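You operate a simulated robot arm through the tools that you are given. There is no shell and no other tool. Be economical: measure what you need, move in short steps, check, and stop when the job is done.

You run a simulated robot arm. Do the job below in one go: nothing can be reset, and whatever is moved stays where it is left.

Task
Take the 2 mm shim from the top of the rework bench and leave it on the divider pad there.

It is judged by the outcome, as a careful person would: the job done as asked, and still so three seconds after it is handed in. It fails if anything else is knocked over, pushed out of place, dropped, spilled or broken.

Robot
A 6-joint arm with a two-finger parallel gripper, fixed in place. Base frame: the origin is at the foot of the arm, x ahead of it, y to its left, z up; the work surface is at about z = -6. Units: mm, degrees, N and s.
With the tool pointing down near the work surface it reaches from about 160 to 420 mm from the base axis. Its first joint turns from -66.0 to 66.0 degrees. Payload 1.57 kg.
The TCP is the grasp point between the finger pads, 30 mm short of the fingertips. In the tool frame z runs along the fingers and y along their closing line. Largest opening 80 mm; finger width 17, thickness 12; the body of the gripper, 40 by 82 mm, starts 80 mm behind the TCP.
Orientation is that of the tool frame in the base frame, as [roll, pitch, yaw] about the fixed x, y, z axes, in that order (R = Rz(yaw) Ry(pitch) Rx(roll)). With the fingers straight down and closing along the base's y, the tool's x points along the base's -x, its y along +y and its z along -z.

Tools
- The arm moves only by the tool move_arm. Its argument "commands" is a list of rows, each a list of 6 numbers: the shift along the tool's x, y, z in units of 150 mm (1.0 is 150 mm), then the turn, a rotation vector about the tool's x, y, z in units of 60 degrees (1.0 is 60 degrees). In form: [[x, y, z, ax, ay, az], ...]. A call has 1 to 10 rows; each row is the pose to reach, as a shift and turn from the pose commanded when the call began, along the tool's axes at that moment. "fingers" is the gripper command, from -1 (fully open) to 1 (shut), values between in proportion, set as the call begins (left out, the last holds). A call with a number of a shift or a turn outside -1 to 1 is refused whole. A row lasts 0.2 s, in which the tool goes at most 50 mm and 8.6 degrees; a call with a longer step from one row to the next is refused whole, and so is a gripper value outside its range. Where a pose cannot be reached the arm comes as near as it can. A force on the tool above 40 N (or 10 N above the force at the start of the call, whichever is more), or a blocked arm, ends the call early, and 0.2 s more pass. Each finger travels about 153 mm/s and halts on what it meets, pressing with about 20 N; the grip force reading is that of the motor and also rises with nothing between the fingers. The clock runs only during rows and for 0.2 s after the last one: add rows that repeat a pose to give the fingers time. It gives the time, the measured TCP pose, the force on the tool (base axes), the opening and the grip force at its end, in the units of the frame above (readings bear some noise), and new pictures: "views" is both (left out), scene, wrist or none.
- Cameras (640 x 400 px; columns grow to the right, rows downward): "scene" is fixed at [43.7, -330.2, 405]; the picture's right is [0.85, -0.53, 0.00], its down [-0.38, -0.62, -0.69] and it looks along [0.36, 0.58, -0.73] (base axes); focal length 214 px, centre (320, 200). "wrist" rides on the gripper at [72, -7, -122] in the tool frame; the picture's right is [0.09, 1.00, 0.00], its down [-0.84, 0.08, -0.54] and it looks along [-0.54, 0.05, 0.84] (tool axes); focal length 238 px, centre (320, 200). There is no depth. A picture from a camera that has moved, and an enlarged one, comes with that camera's place and axes in the base frame and with its lens.
- inspect(camera, box): a new picture of the part [left, top, right, bottom] of that camera's present view, enlarged. The clock stands still meanwhile.
- job_done(): hands the job in; it is judged then, once.

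Work in short steps. Places have to be worked out from the pictures, the camera data and where the tool is seen: move nearer, look again, correct. Check each grasp and each placing, and mend what went wrong. You have 90 turns and 170 pictures in all, those below and enlarged ones among them. Open the gripper and draw the arm clear of the work before you hand the job in, unless the task says otherwise; then end with one line.

The tools are called after "Request:" by a JSON object that holds its "method" and its "body". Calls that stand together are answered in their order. move_arm: Moves the arm, as the interface text tells. Its arguments: {"type":"object","properties":{"commands":{"type":"array","items":{"type":"array","items":{"type":"number"}}},"fingers":{"type":"number"},"views":{"type":"string","enum":["both","scene","wrist","none"]}},"required":["commands"]} The other tools are called the same way: inspect (camera, box) takes an enlarged picture of a part of a camera's view; job_done () hands the job in.

At the start:

```text
time: 0.0
ee_pos: [194.0, -122.5, 254.5]
tcp_rot: [-180.0, 0.0, -179.8]
ft_force: [-0.7, 0.4, 0.8]
opening: 80.0
grip_force: 0.2
```

scene: 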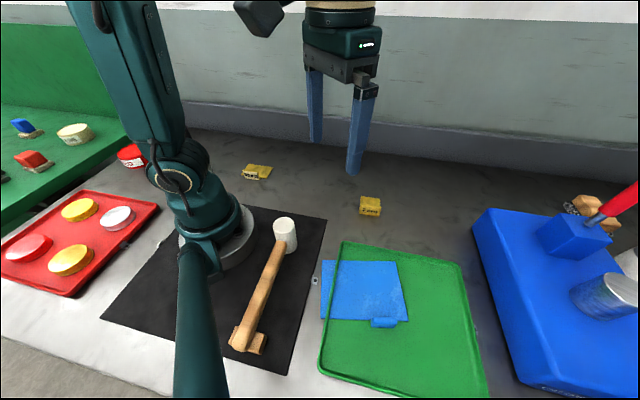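
wrist: 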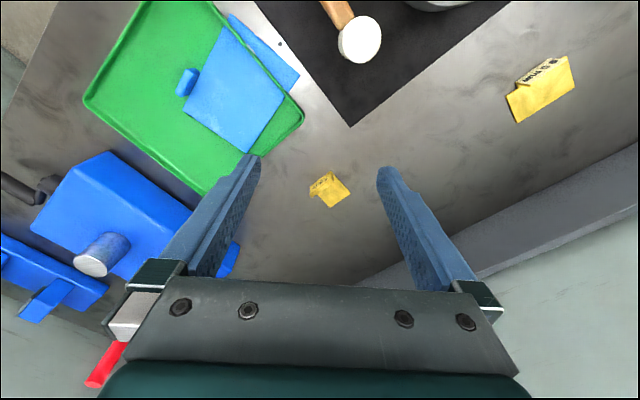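

The pictures show two yellow labelled pieces and a blue pad on a green tray. I'll enlarge them to read the labels and find the divider pad.

Request:
{"method": "inspect", "body": {"camera": "scene", "box": [230, 150, 400, 230]}}

Request:
{"method": "inspect", "body": {"camera": "wrist", "box": [490, 30, 600, 140]}}

Request:
{"method": "inspect", "body": {"camera": "wrist", "box": [290, 150, 370, 220]}}

Request:
{"method": "inspect", "body": {"camera": "scene", "box": [300, 230, 500, 400]}}

Request:
{"method": "inspect", "body": {"camera": "scene", "box": [470, 170, 640, 400]}}

Request:
{"method": "inspect", "body": {"camera": "scene", "box": [0, 100, 170, 300]}}

```text
3.76 times, centred on (315, 190) of scene
camera zoom: at [43.7, -330.2, 405.0], right [0.85, -0.53, 0.0], down [-0.38, -0.62, -0.69], along [0.36, 0.58, -0.73], focal length 807 px, centre (339, 238)
```

zoom: 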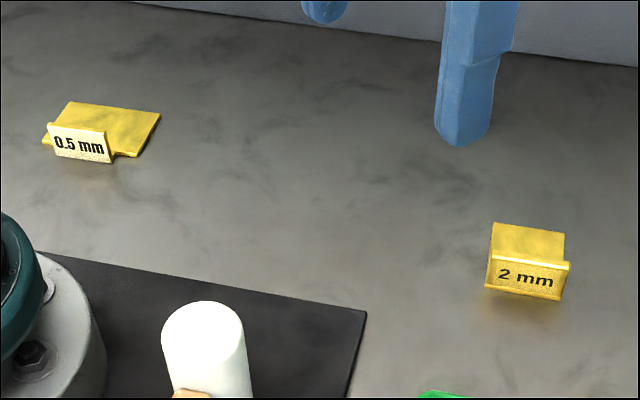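

```text
3.64 times, centred on (545, 85) of wrist
camera zoom: at [122.4, -128.3, 376.5], right [-0.09, 1.0, 0.0], down [0.84, 0.08, 0.54], along [0.54, 0.05, -0.84], focal length 867 px, centre (-498, 618)
```

zoom: 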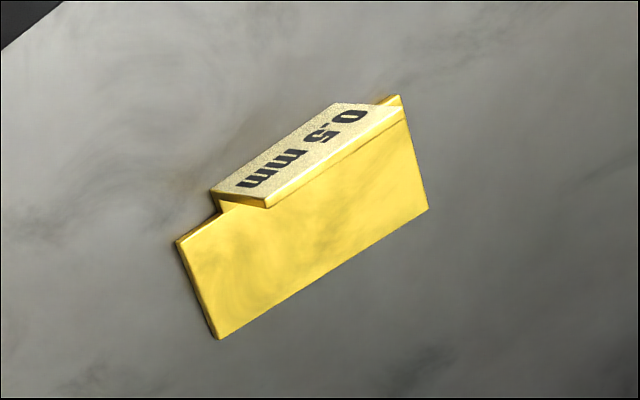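

```text
5.71 times, centred on (330, 185) of wrist
camera zoom: at [122.4, -128.3, 376.5], right [-0.09, 1.0, 0.0], down [0.84, 0.08, 0.54], along [0.54, 0.05, -0.84], focal length 1362 px, centre (263, 286)
```

zoom: 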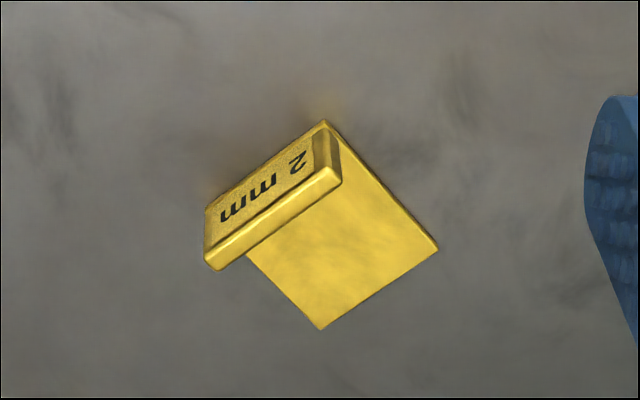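

```text
2.35 times, centred on (400, 315) of scene
camera zoom: at [43.7, -330.2, 405.0], right [0.85, -0.53, 0.0], down [-0.38, -0.62, -0.69], along [0.36, 0.58, -0.73], focal length 505 px, centre (132, -71)
```

zoom: 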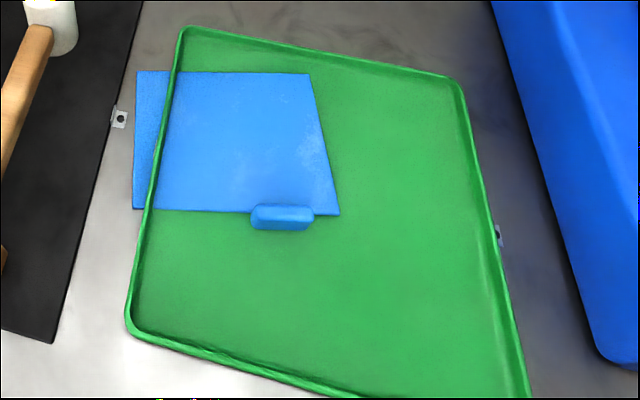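

```text
1.74 times, centred on (555, 285) of scene
camera zoom: at [43.7, -330.2, 405.0], right [0.85, -0.53, 0.0], down [-0.38, -0.62, -0.69], along [0.36, 0.58, -0.73], focal length 373 px, centre (-89, 52)
```

zoom: 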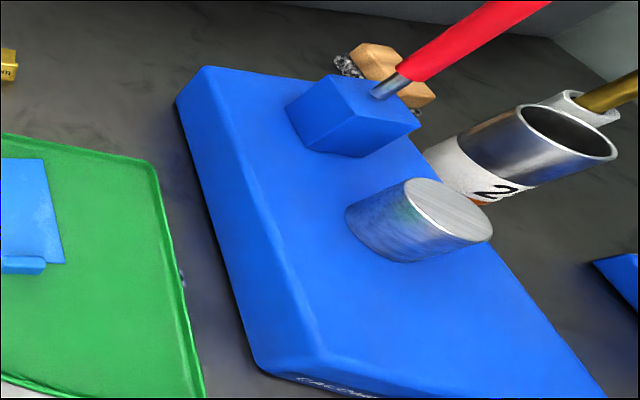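

```text
2.00 times, centred on (85, 200) of scene
camera zoom: at [43.7, -330.2, 405.0], right [0.85, -0.53, 0.0], down [-0.38, -0.62, -0.69], along [0.36, 0.58, -0.73], focal length 429 px, centre (790, 200)
```

zoom: 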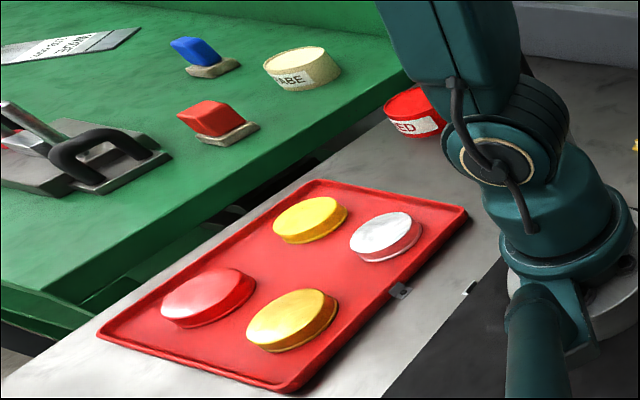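

The 2 mm shim is the one on the right in the scene view. Next I need to know what the blue sheet is and how it sits relative to the green tray rim.

Request:
{"method": "inspect", "body": {"camera": "wrist", "box": [80, 0, 310, 190]}}

Request:
{"method": "inspect", "body": {"camera": "wrist", "box": [0, 140, 250, 390]}}

Request:
{"method": "inspect", "body": {"camera": "scene", "box": [310, 240, 420, 340]}}

```text
2.11 times, centred on (195, 95) of wrist
camera zoom: at [122.4, -128.3, 376.5], right [-0.09, 1.0, 0.0], down [0.84, 0.08, 0.54], along [0.54, 0.05, -0.84], focal length 502 px, centre (583, 421)
```

zoom: 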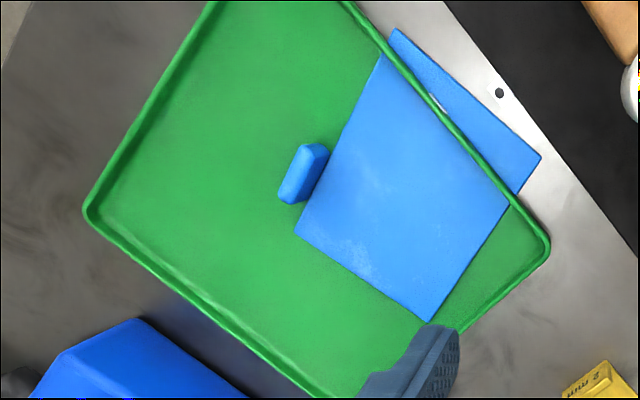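

```text
1.60 times, centred on (125, 265) of wrist
camera zoom: at [122.4, -128.3, 376.5], right [-0.09, 1.0, 0.0], down [0.84, 0.08, 0.54], along [0.54, 0.05, -0.84], focal length 381 px, centre (632, 96)
```

zoom: 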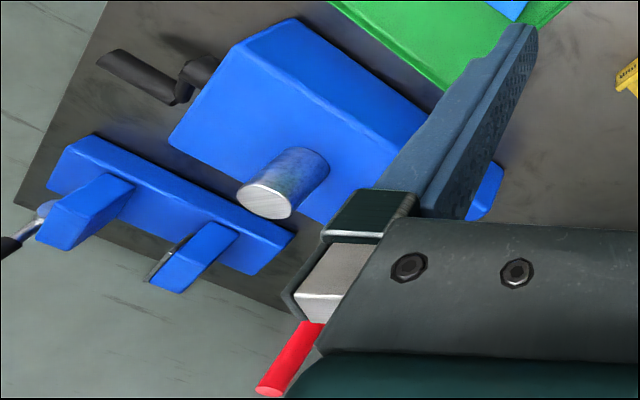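

```text
4.00 times, centred on (365, 290) of scene
camera zoom: at [43.7, -330.2, 405.0], right [0.85, -0.53, 0.0], down [-0.38, -0.62, -0.69], along [0.36, 0.58, -0.73], focal length 858 px, centre (140, -160)
```

zoom: 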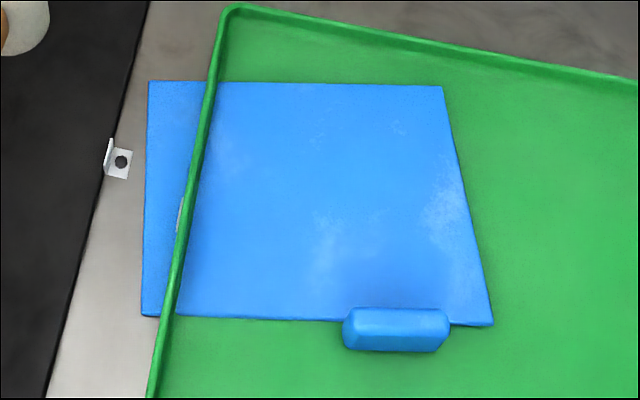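

Both cameras agree on these positions:
- **Shim:** its plate is about 50 x 62 mm, turned 45°. The upright label tab runs from about (304,-93) to (340,-127) and is about 22 mm tall.
- **Divider pad:** the blue tabbed sheet, centred near (192,-240).

I'll go above the shim's tab, turn 45° so the fingers straddle it, and partly close them.

Request:
{"method": "move_arm", "body": {"commands": [[-0.125, 0.015, 0.137, 0, 0, 0.107], [-0.25, 0.03, 0.274, 0, 0, 0.214], [-0.375, 0.045, 0.411, 0, 0, 0.321], [-0.5, 0.06, 0.548, 0, 0, 0.428], [-0.625, 0.075, 0.685, 0, 0, 0.535], [-0.75, 0.09, 0.822, 0, 0, 0.642], [-0.873, 0.103, 0.963, 0, 0, 0.75], [-0.873, 0.103, 0.963, 0, 0, 0.75]], "fingers": 0.25}}

```text
time: 1.8
ee_pos: [324.3, -104.7, 107.1]
tcp_rot: [179.9, 0.0, 135.0]
ft_force: [0.3, -0.3, 0.0]
opening: 29.7
grip_force: 0.0
camera wrist: at [269.2, -59.7, 229.0], right [0.64, 0.77, 0.0], down [0.65, -0.54, 0.54], along [0.42, -0.35, -0.84], focal length 238 px, centre (320, 200)
```

scene: 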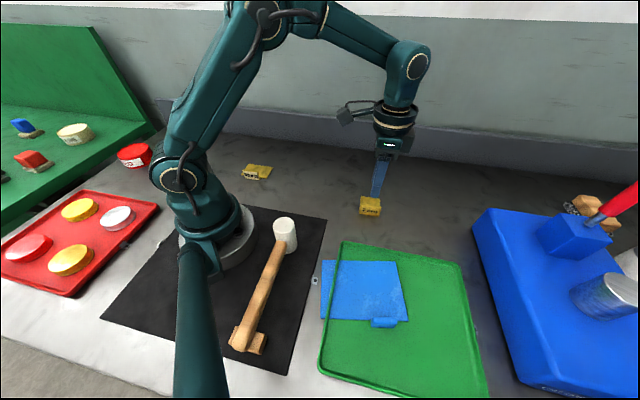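
wrist: 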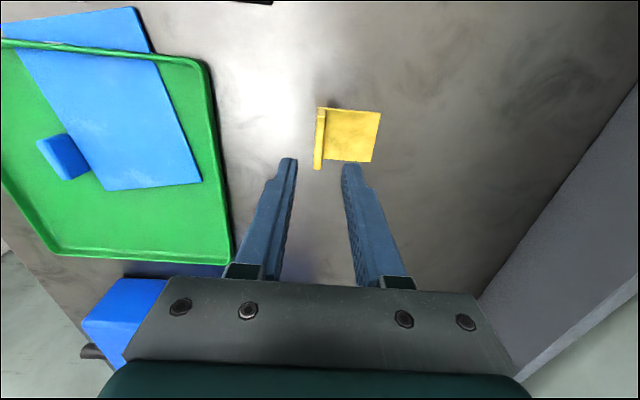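

The arm is above the tab and the tab lines up with the closing line. I'll enlarge the wrist view to refine the tab's position.

Request:
{"method": "inspect", "body": {"camera": "wrist", "box": [270, 80, 420, 190]}}

```text
3.64 times, centred on (345, 135) of wrist
camera zoom: at [269.2, -59.7, 229.0], right [0.64, 0.77, 0.0], down [0.65, -0.54, 0.54], along [0.42, -0.35, -0.84], focal length 867 px, centre (229, 436)
```

zoom: 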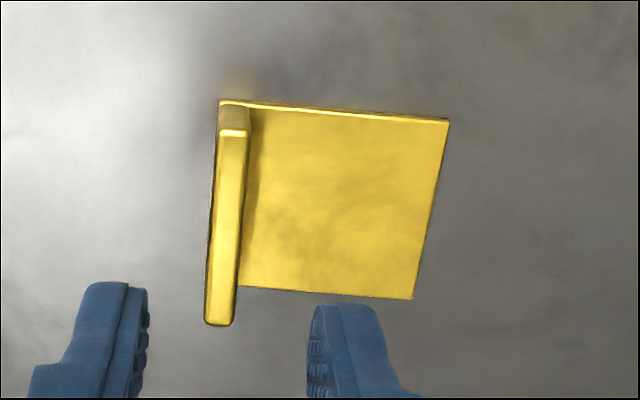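

The tab's top centre is near (326,-107.5) and its thickness is about 7.5 mm, so the fingers are centred on it. I'll descend part way and check the pose.

Request:
{"method": "move_arm", "body": {"commands": [[0, 0, 0.12, 0, 0, 0], [0, 0, 0.25, 0, 0, 0], [0, 0, 0.36, 0, 0, 0], [0, 0, 0.36, 0, 0, 0]], "views": "wrist"}}

```text
time: 2.8
ee_pos: [324.8, -106.1, 54.3]
tcp_rot: [-180.0, 0.1, 135.0]
ft_force: [0.3, 0.2, -0.4]
opening: 30.2
grip_force: 0.0
camera wrist: at [269.7, -60.7, 177.6], right [0.64, 0.77, 0.0], down [0.65, -0.54, 0.54], along [0.42, -0.35, -0.84], focal length 238 px, centre (320, 200)
```

wrist: 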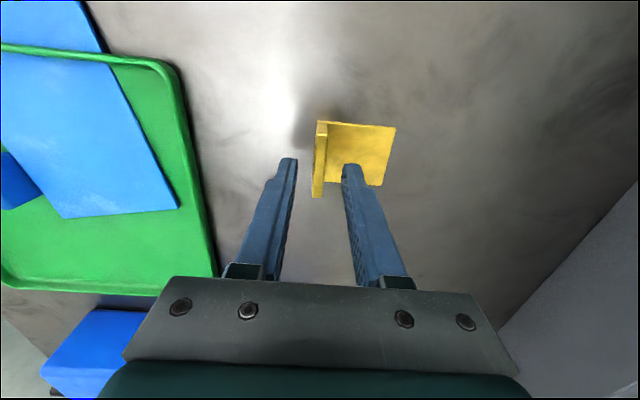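

The fingers straddle the tab with clearance on both sides. I'll lower the tips to about z=5, just above the plate.

Request:
{"method": "move_arm", "body": {"commands": [[-0.005, 0, 0.05, 0, 0, 0], [-0.01, 0, 0.1, 0, 0, 0], [-0.01, 0, 0.13, 0, 0, 0], [-0.01, 0, 0.13, 0, 0, 0]]}}

Request:
{"method": "inspect", "body": {"camera": "wrist", "box": [250, 100, 430, 220]}}

Request:
{"method": "inspect", "body": {"camera": "scene", "box": [330, 150, 420, 230]}}

```text
time: 3.8
ee_pos: [326.6, -107.8, 36.1]
tcp_rot: [179.9, 0.0, 135.0]
ft_force: [0.1, -0.3, -0.5]
opening: 29.8
grip_force: 0.1
camera wrist: at [270.4, -61.8, 158.4], right [0.64, 0.77, 0.0], down [0.65, -0.54, 0.54], along [0.42, -0.35, -0.84], focal length 238 px, centre (320, 200)
```

scene: 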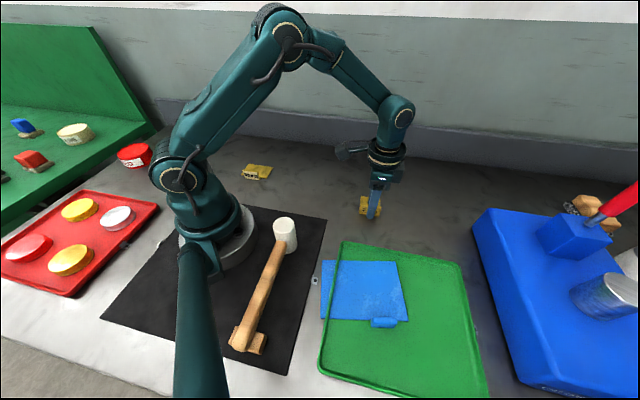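
wrist: 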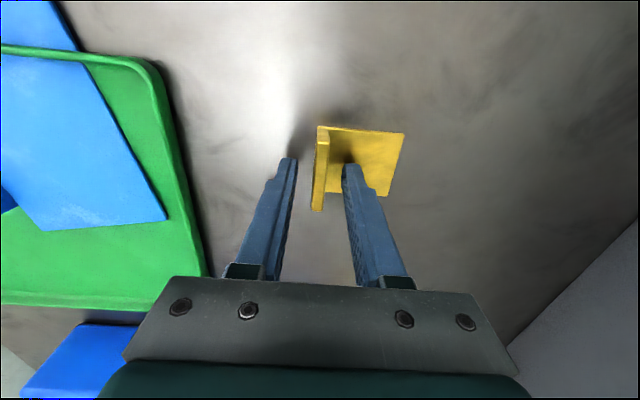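

```text
3.33 times, centred on (340, 160) of wrist
camera zoom: at [270.4, -61.8, 158.4], right [0.64, 0.77, 0.0], down [0.65, -0.54, 0.54], along [0.42, -0.35, -0.84], focal length 794 px, centre (253, 333)
```

zoom: 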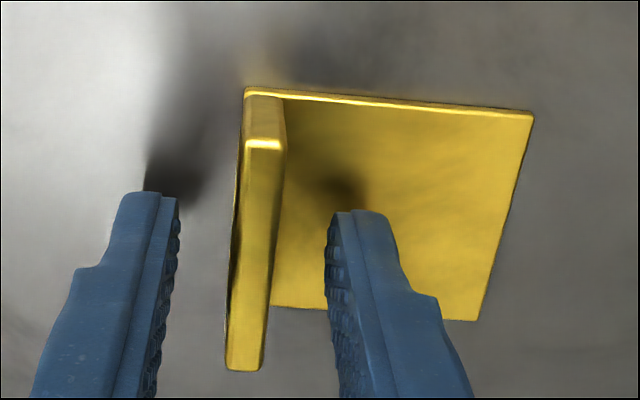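

```text
5.00 times, centred on (375, 190) of scene
camera zoom: at [43.7, -330.2, 405.0], right [0.85, -0.53, 0.0], down [-0.38, -0.62, -0.69], along [0.36, 0.58, -0.73], focal length 1072 px, centre (45, 250)
```

zoom: 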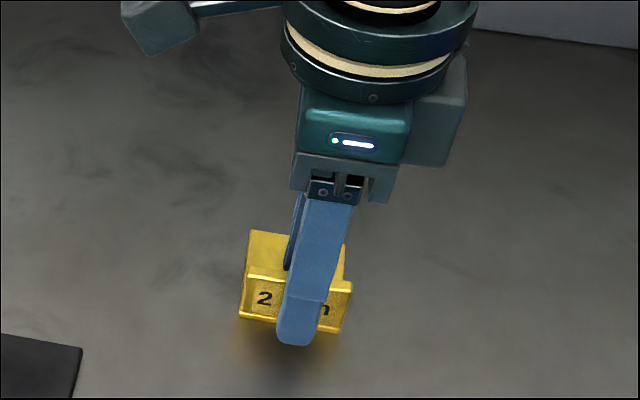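

The tips are centred around the tab at about z=6. I'll lower 2 mm more and close.

Request:
{"method": "move_arm", "body": {"commands": [[0, 0, 0.013, 0, 0, 0], [0, 0, 0.013, 0, 0, 0]], "views": "none"}}

Request:
{"method": "move_arm", "body": {"commands": [[0, 0, 0, 0, 0, 0], [0, 0, 0, 0, 0, 0], [0, 0, 0, 0, 0, 0]], "fingers": 1, "views": "wrist"}}

```text
time: 4.4
ee_pos: [326.1, -108.0, 33.6]
tcp_rot: [-180.0, 0.1, 135.1]
ft_force: [0.5, 0.1, 0.1]
opening: 29.9
grip_force: 0.1
```

```text
time: 5.2
ee_pos: [325.9, -106.4, 35.2]
tcp_rot: [179.9, -0.1, 135.1]
ft_force: [0.0, 0.0, -1.1]
opening: 7.4
grip_force: 20.3
camera wrist: at [270.5, -61.5, 156.5], right [0.64, 0.77, 0.0], down [0.65, -0.54, 0.54], along [0.42, -0.35, -0.84], focal length 238 px, centre (320, 200)
```

wrist: 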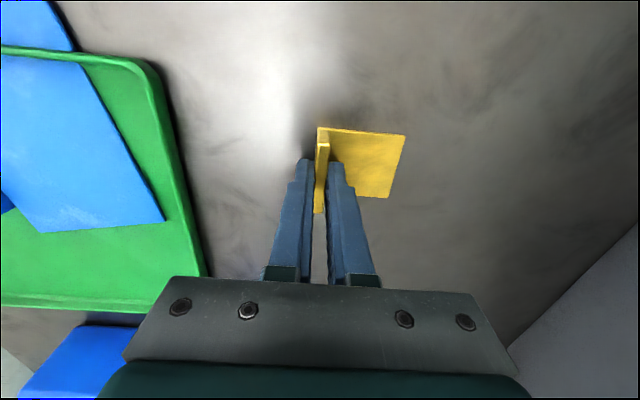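

The opening has stopped at 7.4 mm, so the tab is gripped. I'll lift it and check.

Request:
{"method": "move_arm", "body": {"commands": [[0, 0, -0.05, 0, 0, 0], [0, 0, -0.15, 0, 0, 0], [0, 0, -0.3, 0, 0, 0], [0, 0, -0.45, 0, 0, 0], [0, 0, -0.45, 0, 0, 0]]}}

```text
time: 6.4
ee_pos: [325.9, -107.0, 102.3]
tcp_rot: [-180.0, 0.0, 135.2]
ft_force: [0.5, 0.9, -1.6]
opening: 7.7
grip_force: 20.1
camera wrist: at [270.9, -61.5, 224.1], right [0.64, 0.77, 0.0], down [0.65, -0.54, 0.54], along [0.42, -0.35, -0.84], focal length 238 px, centre (320, 200)
```

scene: 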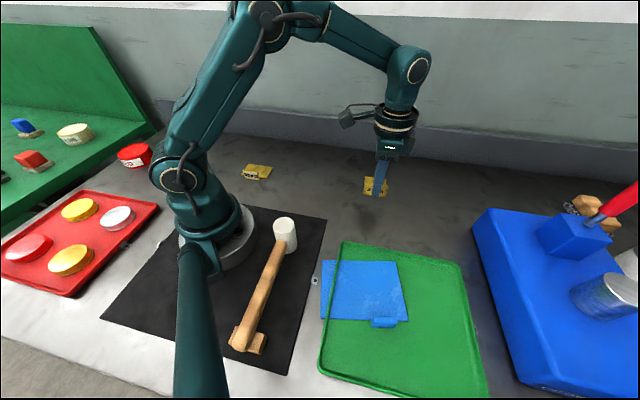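
wrist: 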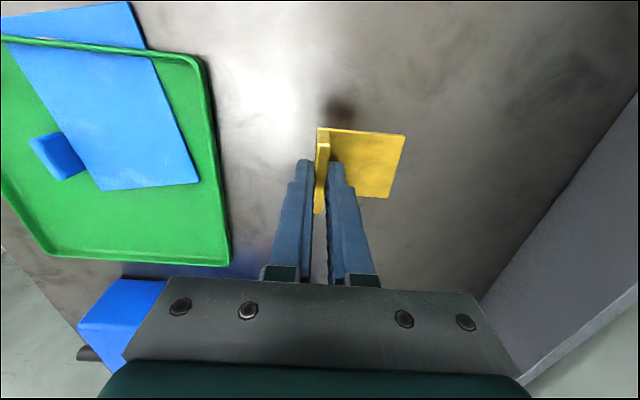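

The shim is held level. I'll move toward the pad in two halves, turning 12° in the second to line up with it.

Request:
{"method": "move_arm", "body": {"commands": [[-0.01, -0.14, 0, 0, 0, 0], [-0.02, -0.28, 0, 0, 0, 0], [-0.03, -0.42, 0, 0, 0, 0], [-0.04, -0.56, 0, 0, 0, 0], [-0.043, -0.698, 0, 0, 0, 0], [-0.043, -0.698, 0, 0, 0, 0]], "views": "none"}}

Request:
{"method": "move_arm", "body": {"commands": [[-0.01, -0.14, 0, 0, 0, -0.04], [-0.02, -0.28, 0, 0, 0, -0.08], [-0.03, -0.42, 0, 0, 0, -0.12], [-0.04, -0.56, 0, 0, 0, -0.16], [-0.043, -0.698, 0, 0, 0, -0.2], [-0.043, -0.698, 0, 0, 0, -0.2]]}}

Request:
{"method": "inspect", "body": {"camera": "wrist", "box": [180, 50, 500, 250]}}

Request:
{"method": "inspect", "body": {"camera": "scene", "box": [290, 200, 450, 350]}}

```text
time: 7.8
ee_pos: [257.7, -186.1, 102.0]
tcp_rot: [-180.0, 0.0, 135.1]
ft_force: [-0.6, 0.2, -0.9]
opening: 7.2
grip_force: 19.4
```

```text
time: 9.2
ee_pos: [185.5, -265.6, 102.1]
tcp_rot: [179.9, 0.0, 147.1]
ft_force: [0.1, 0.1, 0.4]
opening: 7.3
grip_force: 19.6
camera wrist: at [121.7, -231.9, 224.5], right [0.46, 0.89, 0.0], down [0.74, -0.39, 0.54], along [0.48, -0.25, -0.84], focal length 238 px, centre (320, 200)
```

scene: 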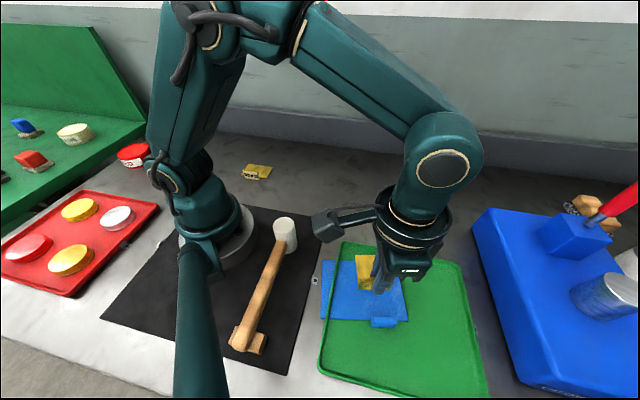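
wrist: 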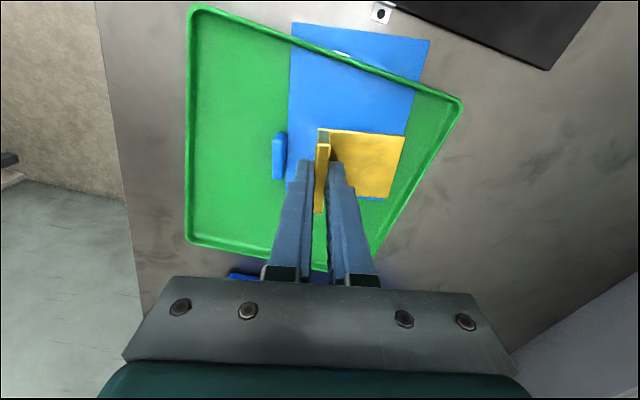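

```text
2.00 times, centred on (340, 150) of wrist
camera zoom: at [121.7, -231.9, 224.5], right [0.46, 0.89, 0.0], down [0.74, -0.39, 0.54], along [0.48, -0.25, -0.84], focal length 477 px, centre (280, 300)
```

zoom: 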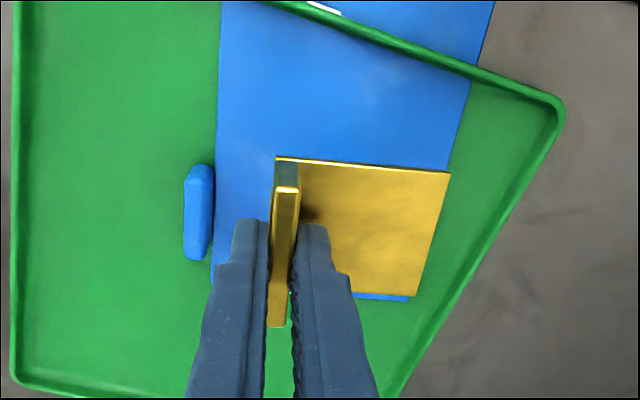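

```text
2.67 times, centred on (370, 275) of scene
camera zoom: at [43.7, -330.2, 405.0], right [0.85, -0.53, 0.0], down [-0.38, -0.62, -0.69], along [0.36, 0.58, -0.73], focal length 572 px, centre (187, 0)
```

zoom: 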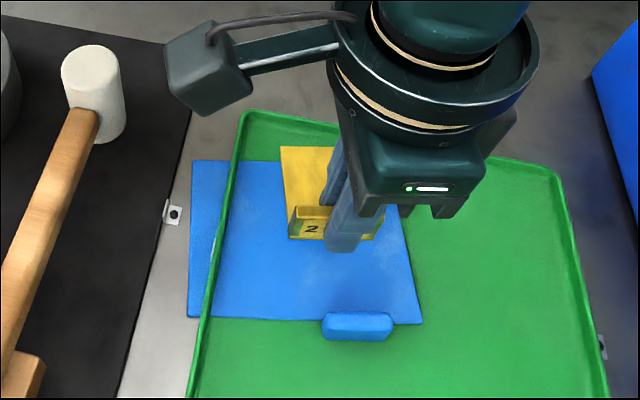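

The pad edges match my estimates. The shim will land roughly in the middle of the pad, inside the tray rim and clear of the pad's grip block. I'll descend to just above it.

Request:
{"method": "move_arm", "body": {"commands": [[0, 0, 0.1, 0, 0, 0], [0, 0, 0.2, 0, 0, 0], [0, 0, 0.3, 0, 0, 0], [0, 0, 0.36, 0, 0, 0], [0, 0, 0.36, 0, 0, 0]]}}

Request:
{"method": "inspect", "body": {"camera": "scene", "box": [310, 230, 430, 340]}}

Request:
{"method": "inspect", "body": {"camera": "wrist", "box": [220, 50, 460, 220]}}

```text
time: 10.4
ee_pos: [187.7, -266.0, 49.4]
tcp_rot: [180.0, -0.1, 147.1]
ft_force: [-0.6, -0.8, -0.3]
opening: 7.3
grip_force: 19.7
camera wrist: at [124.0, -231.8, 171.2], right [0.46, 0.89, 0.0], down [0.74, -0.39, 0.54], along [0.48, -0.25, -0.84], focal length 238 px, centre (320, 200)
```

scene: 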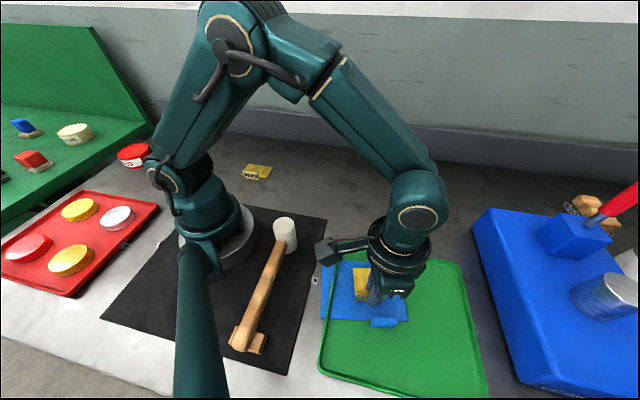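
wrist: 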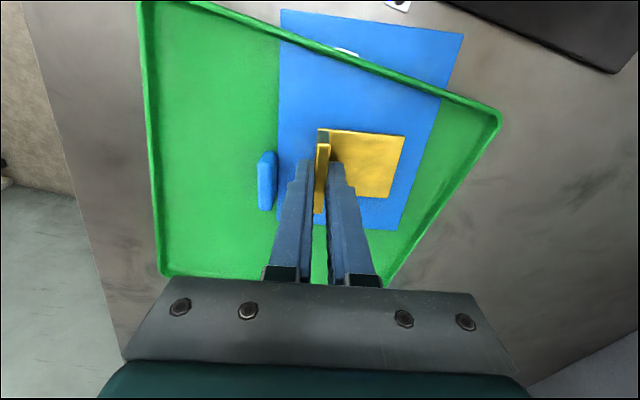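

```text
3.64 times, centred on (370, 285) of scene
camera zoom: at [43.7, -330.2, 405.0], right [0.85, -0.53, 0.0], down [-0.38, -0.62, -0.69], along [0.36, 0.58, -0.73], focal length 780 px, centre (138, -109)
```

zoom: 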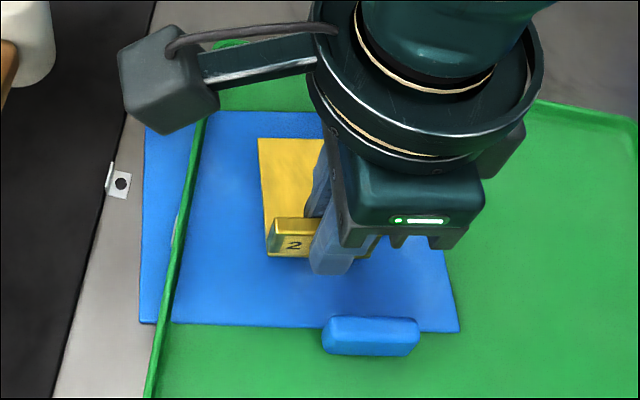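

```text
2.35 times, centred on (340, 135) of wrist
camera zoom: at [124.0, -231.8, 171.2], right [0.46, 0.89, 0.0], down [0.74, -0.39, 0.54], along [0.48, -0.25, -0.84], focal length 561 px, centre (273, 353)
```

zoom: 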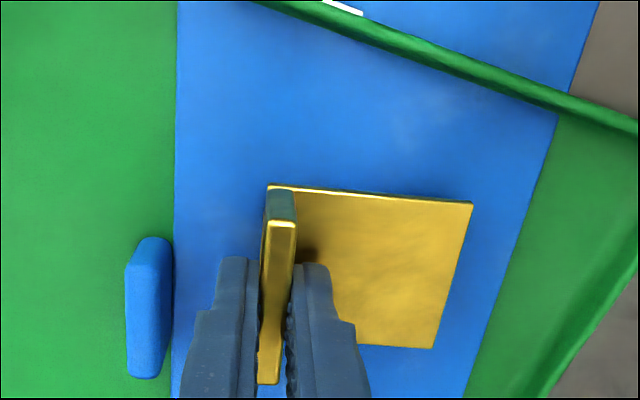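

The shim is centred over the pad with a few mm of gap. I'll descend in small steps and watch the force for contact.

Request:
{"method": "move_arm", "body": {"commands": [[0, 0, 0.015, 0, 0, 0], [0, 0, 0.03, 0, 0, 0], [0, 0, 0.03, 0, 0, 0]], "views": "none"}}

Request:
{"method": "move_arm", "body": {"commands": [[0, 0, 0.01, 0, 0, 0], [0, 0, 0.01, 0, 0, 0]], "views": "none"}}

Request:
{"method": "inspect", "body": {"camera": "wrist", "box": [220, 50, 460, 220]}}

```text
time: 11.2
ee_pos: [187.0, -265.0, 43.6]
tcp_rot: [-179.9, 0.0, 147.1]
ft_force: [1.0, -0.1, -0.8]
opening: 7.6
grip_force: 20.3
```

```text
time: 11.8
ee_pos: [187.2, -265.2, 42.2]
tcp_rot: [-180.0, 0.0, 147.1]
ft_force: [-0.2, 0.8, 3.7]
opening: 7.4
grip_force: 19.8
```

```text
2.35 times, centred on (340, 135) of wrist
camera zoom: at [123.6, -231.4, 164.0], right [0.46, 0.89, 0.0], down [0.74, -0.39, 0.54], along [0.48, -0.25, -0.84], focal length 561 px, centre (273, 353)
```

zoom: 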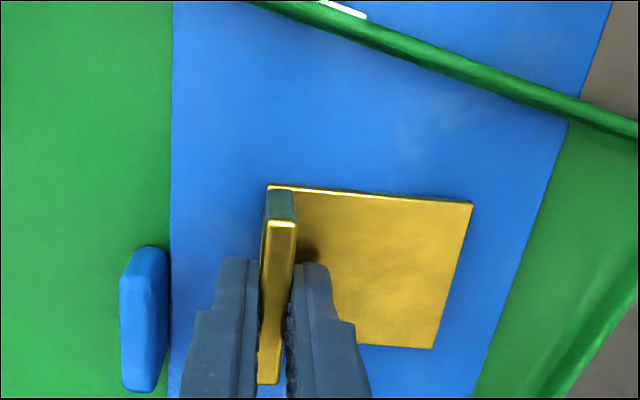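

Upward force has risen to about 3.7 N, which suggests contact at z≈42. I'll go half a millimetre further to confirm.

Request:
{"method": "move_arm", "body": {"commands": [[0, 0, 0.004, 0, 0, 0], [0, 0, 0.004, 0, 0, 0]], "views": "none"}}

```text
time: 12.4
ee_pos: [186.9, -266.6, 41.0]
tcp_rot: [-180.0, 0.2, 147.1]
ft_force: [0.1, 0.9, 12.0]
opening: 7.2
grip_force: 19.6
```

Contact is confirmed at 12 N. I'll ease back 0.5 mm and open the fingers to about 20 mm.

Request:
{"method": "move_arm", "body": {"commands": [[0, 0, -0.004, 0, 0, 0]], "views": "none"}}

Request:
{"method": "move_arm", "body": {"commands": [[0, 0, 0, 0, 0, 0], [0, 0, 0, 0, 0, 0]], "fingers": 0.5, "views": "wrist"}}

```text
time: 12.8
ee_pos: [187.4, -265.6, 41.8]
tcp_rot: [180.0, 0.0, 147.0]
ft_force: [0.5, -1.3, 6.4]
opening: 7.0
grip_force: 20.0
```

```text
time: 13.4
ee_pos: [188.6, -265.5, 42.0]
tcp_rot: [-179.9, 0.0, 147.1]
ft_force: [-0.2, 0.7, -0.1]
opening: 19.7
grip_force: 0.0
camera wrist: at [123.5, -231.5, 163.9], right [0.46, 0.89, 0.0], down [0.74, -0.39, 0.54], along [0.48, -0.25, -0.84], focal length 238 px, centre (320, 200)
```

wrist: 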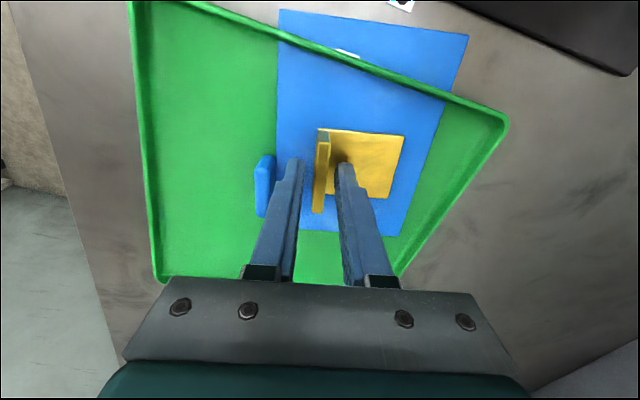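

The shim is released and flat on the pad. I'll go straight up, then draw back clear.

Request:
{"method": "move_arm", "body": {"commands": [[0, 0, -0.1, 0, 0, 0], [0, 0, -0.25, 0, 0, 0], [0, 0, -0.45, 0, 0, 0], [0, 0, -0.7, 0, 0, 0], [0, 0, -0.95, 0, 0, 0], [0, 0, -0.95, 0, 0, 0]], "views": "none"}}

Request:
{"method": "move_arm", "body": {"commands": [[0, 0.15, 0, 0, 0, 0], [0, 0.35, 0, 0, 0, 0], [0, 0.6, 0, 0, 0, 0], [0, 0.85, 0, 0, 0, 0], [0, 0.85, 0, 0, 0, 0]], "fingers": -1}}

Request:
{"method": "inspect", "body": {"camera": "scene", "box": [310, 230, 430, 340]}}

```text
time: 14.8
ee_pos: [185.0, -261.7, 183.7]
tcp_rot: [179.9, 0.0, 147.1]
ft_force: [0.1, -0.1, -0.2]
opening: 19.8
grip_force: 0.0
```

```text
time: 16.0
ee_pos: [255.1, -158.4, 186.4]
tcp_rot: [-180.0, -0.1, 147.1]
ft_force: [-1.2, -0.5, -0.3]
opening: 80.0
grip_force: 0.0
camera wrist: at [192.1, -124.5, 307.6], right [0.46, 0.89, 0.0], down [0.74, -0.39, 0.54], along [0.48, -0.25, -0.84], focal length 238 px, centre (320, 200)
```

scene: 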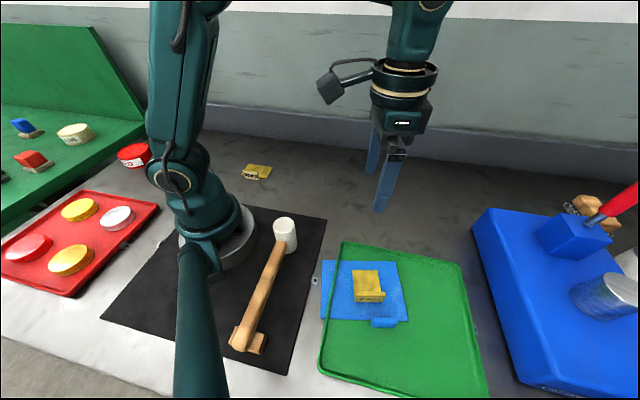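
wrist: 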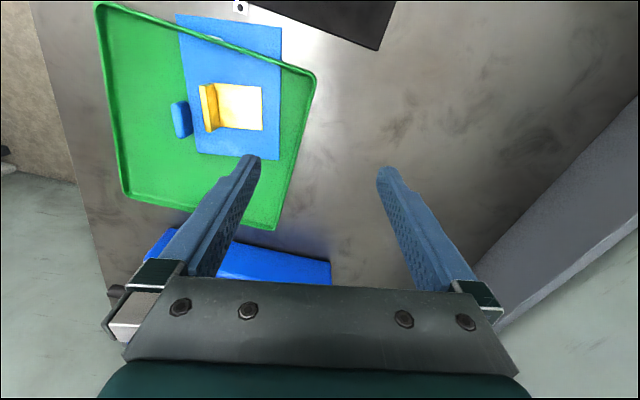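

```text
3.64 times, centred on (370, 285) of scene
camera zoom: at [43.7, -330.2, 405.0], right [0.85, -0.53, 0.0], down [-0.38, -0.62, -0.69], along [0.36, 0.58, -0.73], focal length 780 px, centre (138, -109)
```

zoom: 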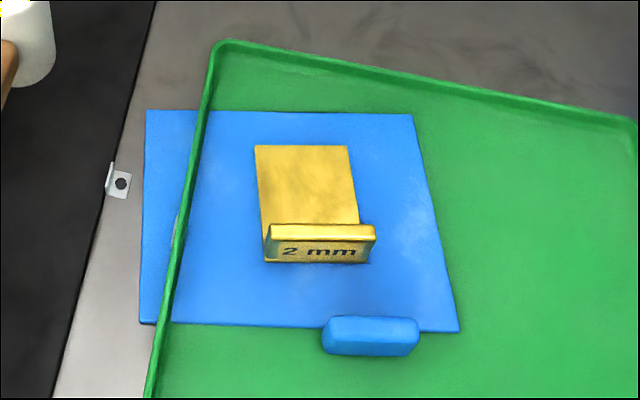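

The 2 mm shim lies flat in the middle of the pad, nothing else has moved, and the arm is clear with the gripper open. I'm handing the job in.

Request:
{"method": "job_done", "body": {}}

```text
The job is handed in.
```

I left the 2 mm shim flat on the blue tabbed sheet in the green tray, which I took to be the divider pad because nothing I saw is labelled as one; nothing else was moved.
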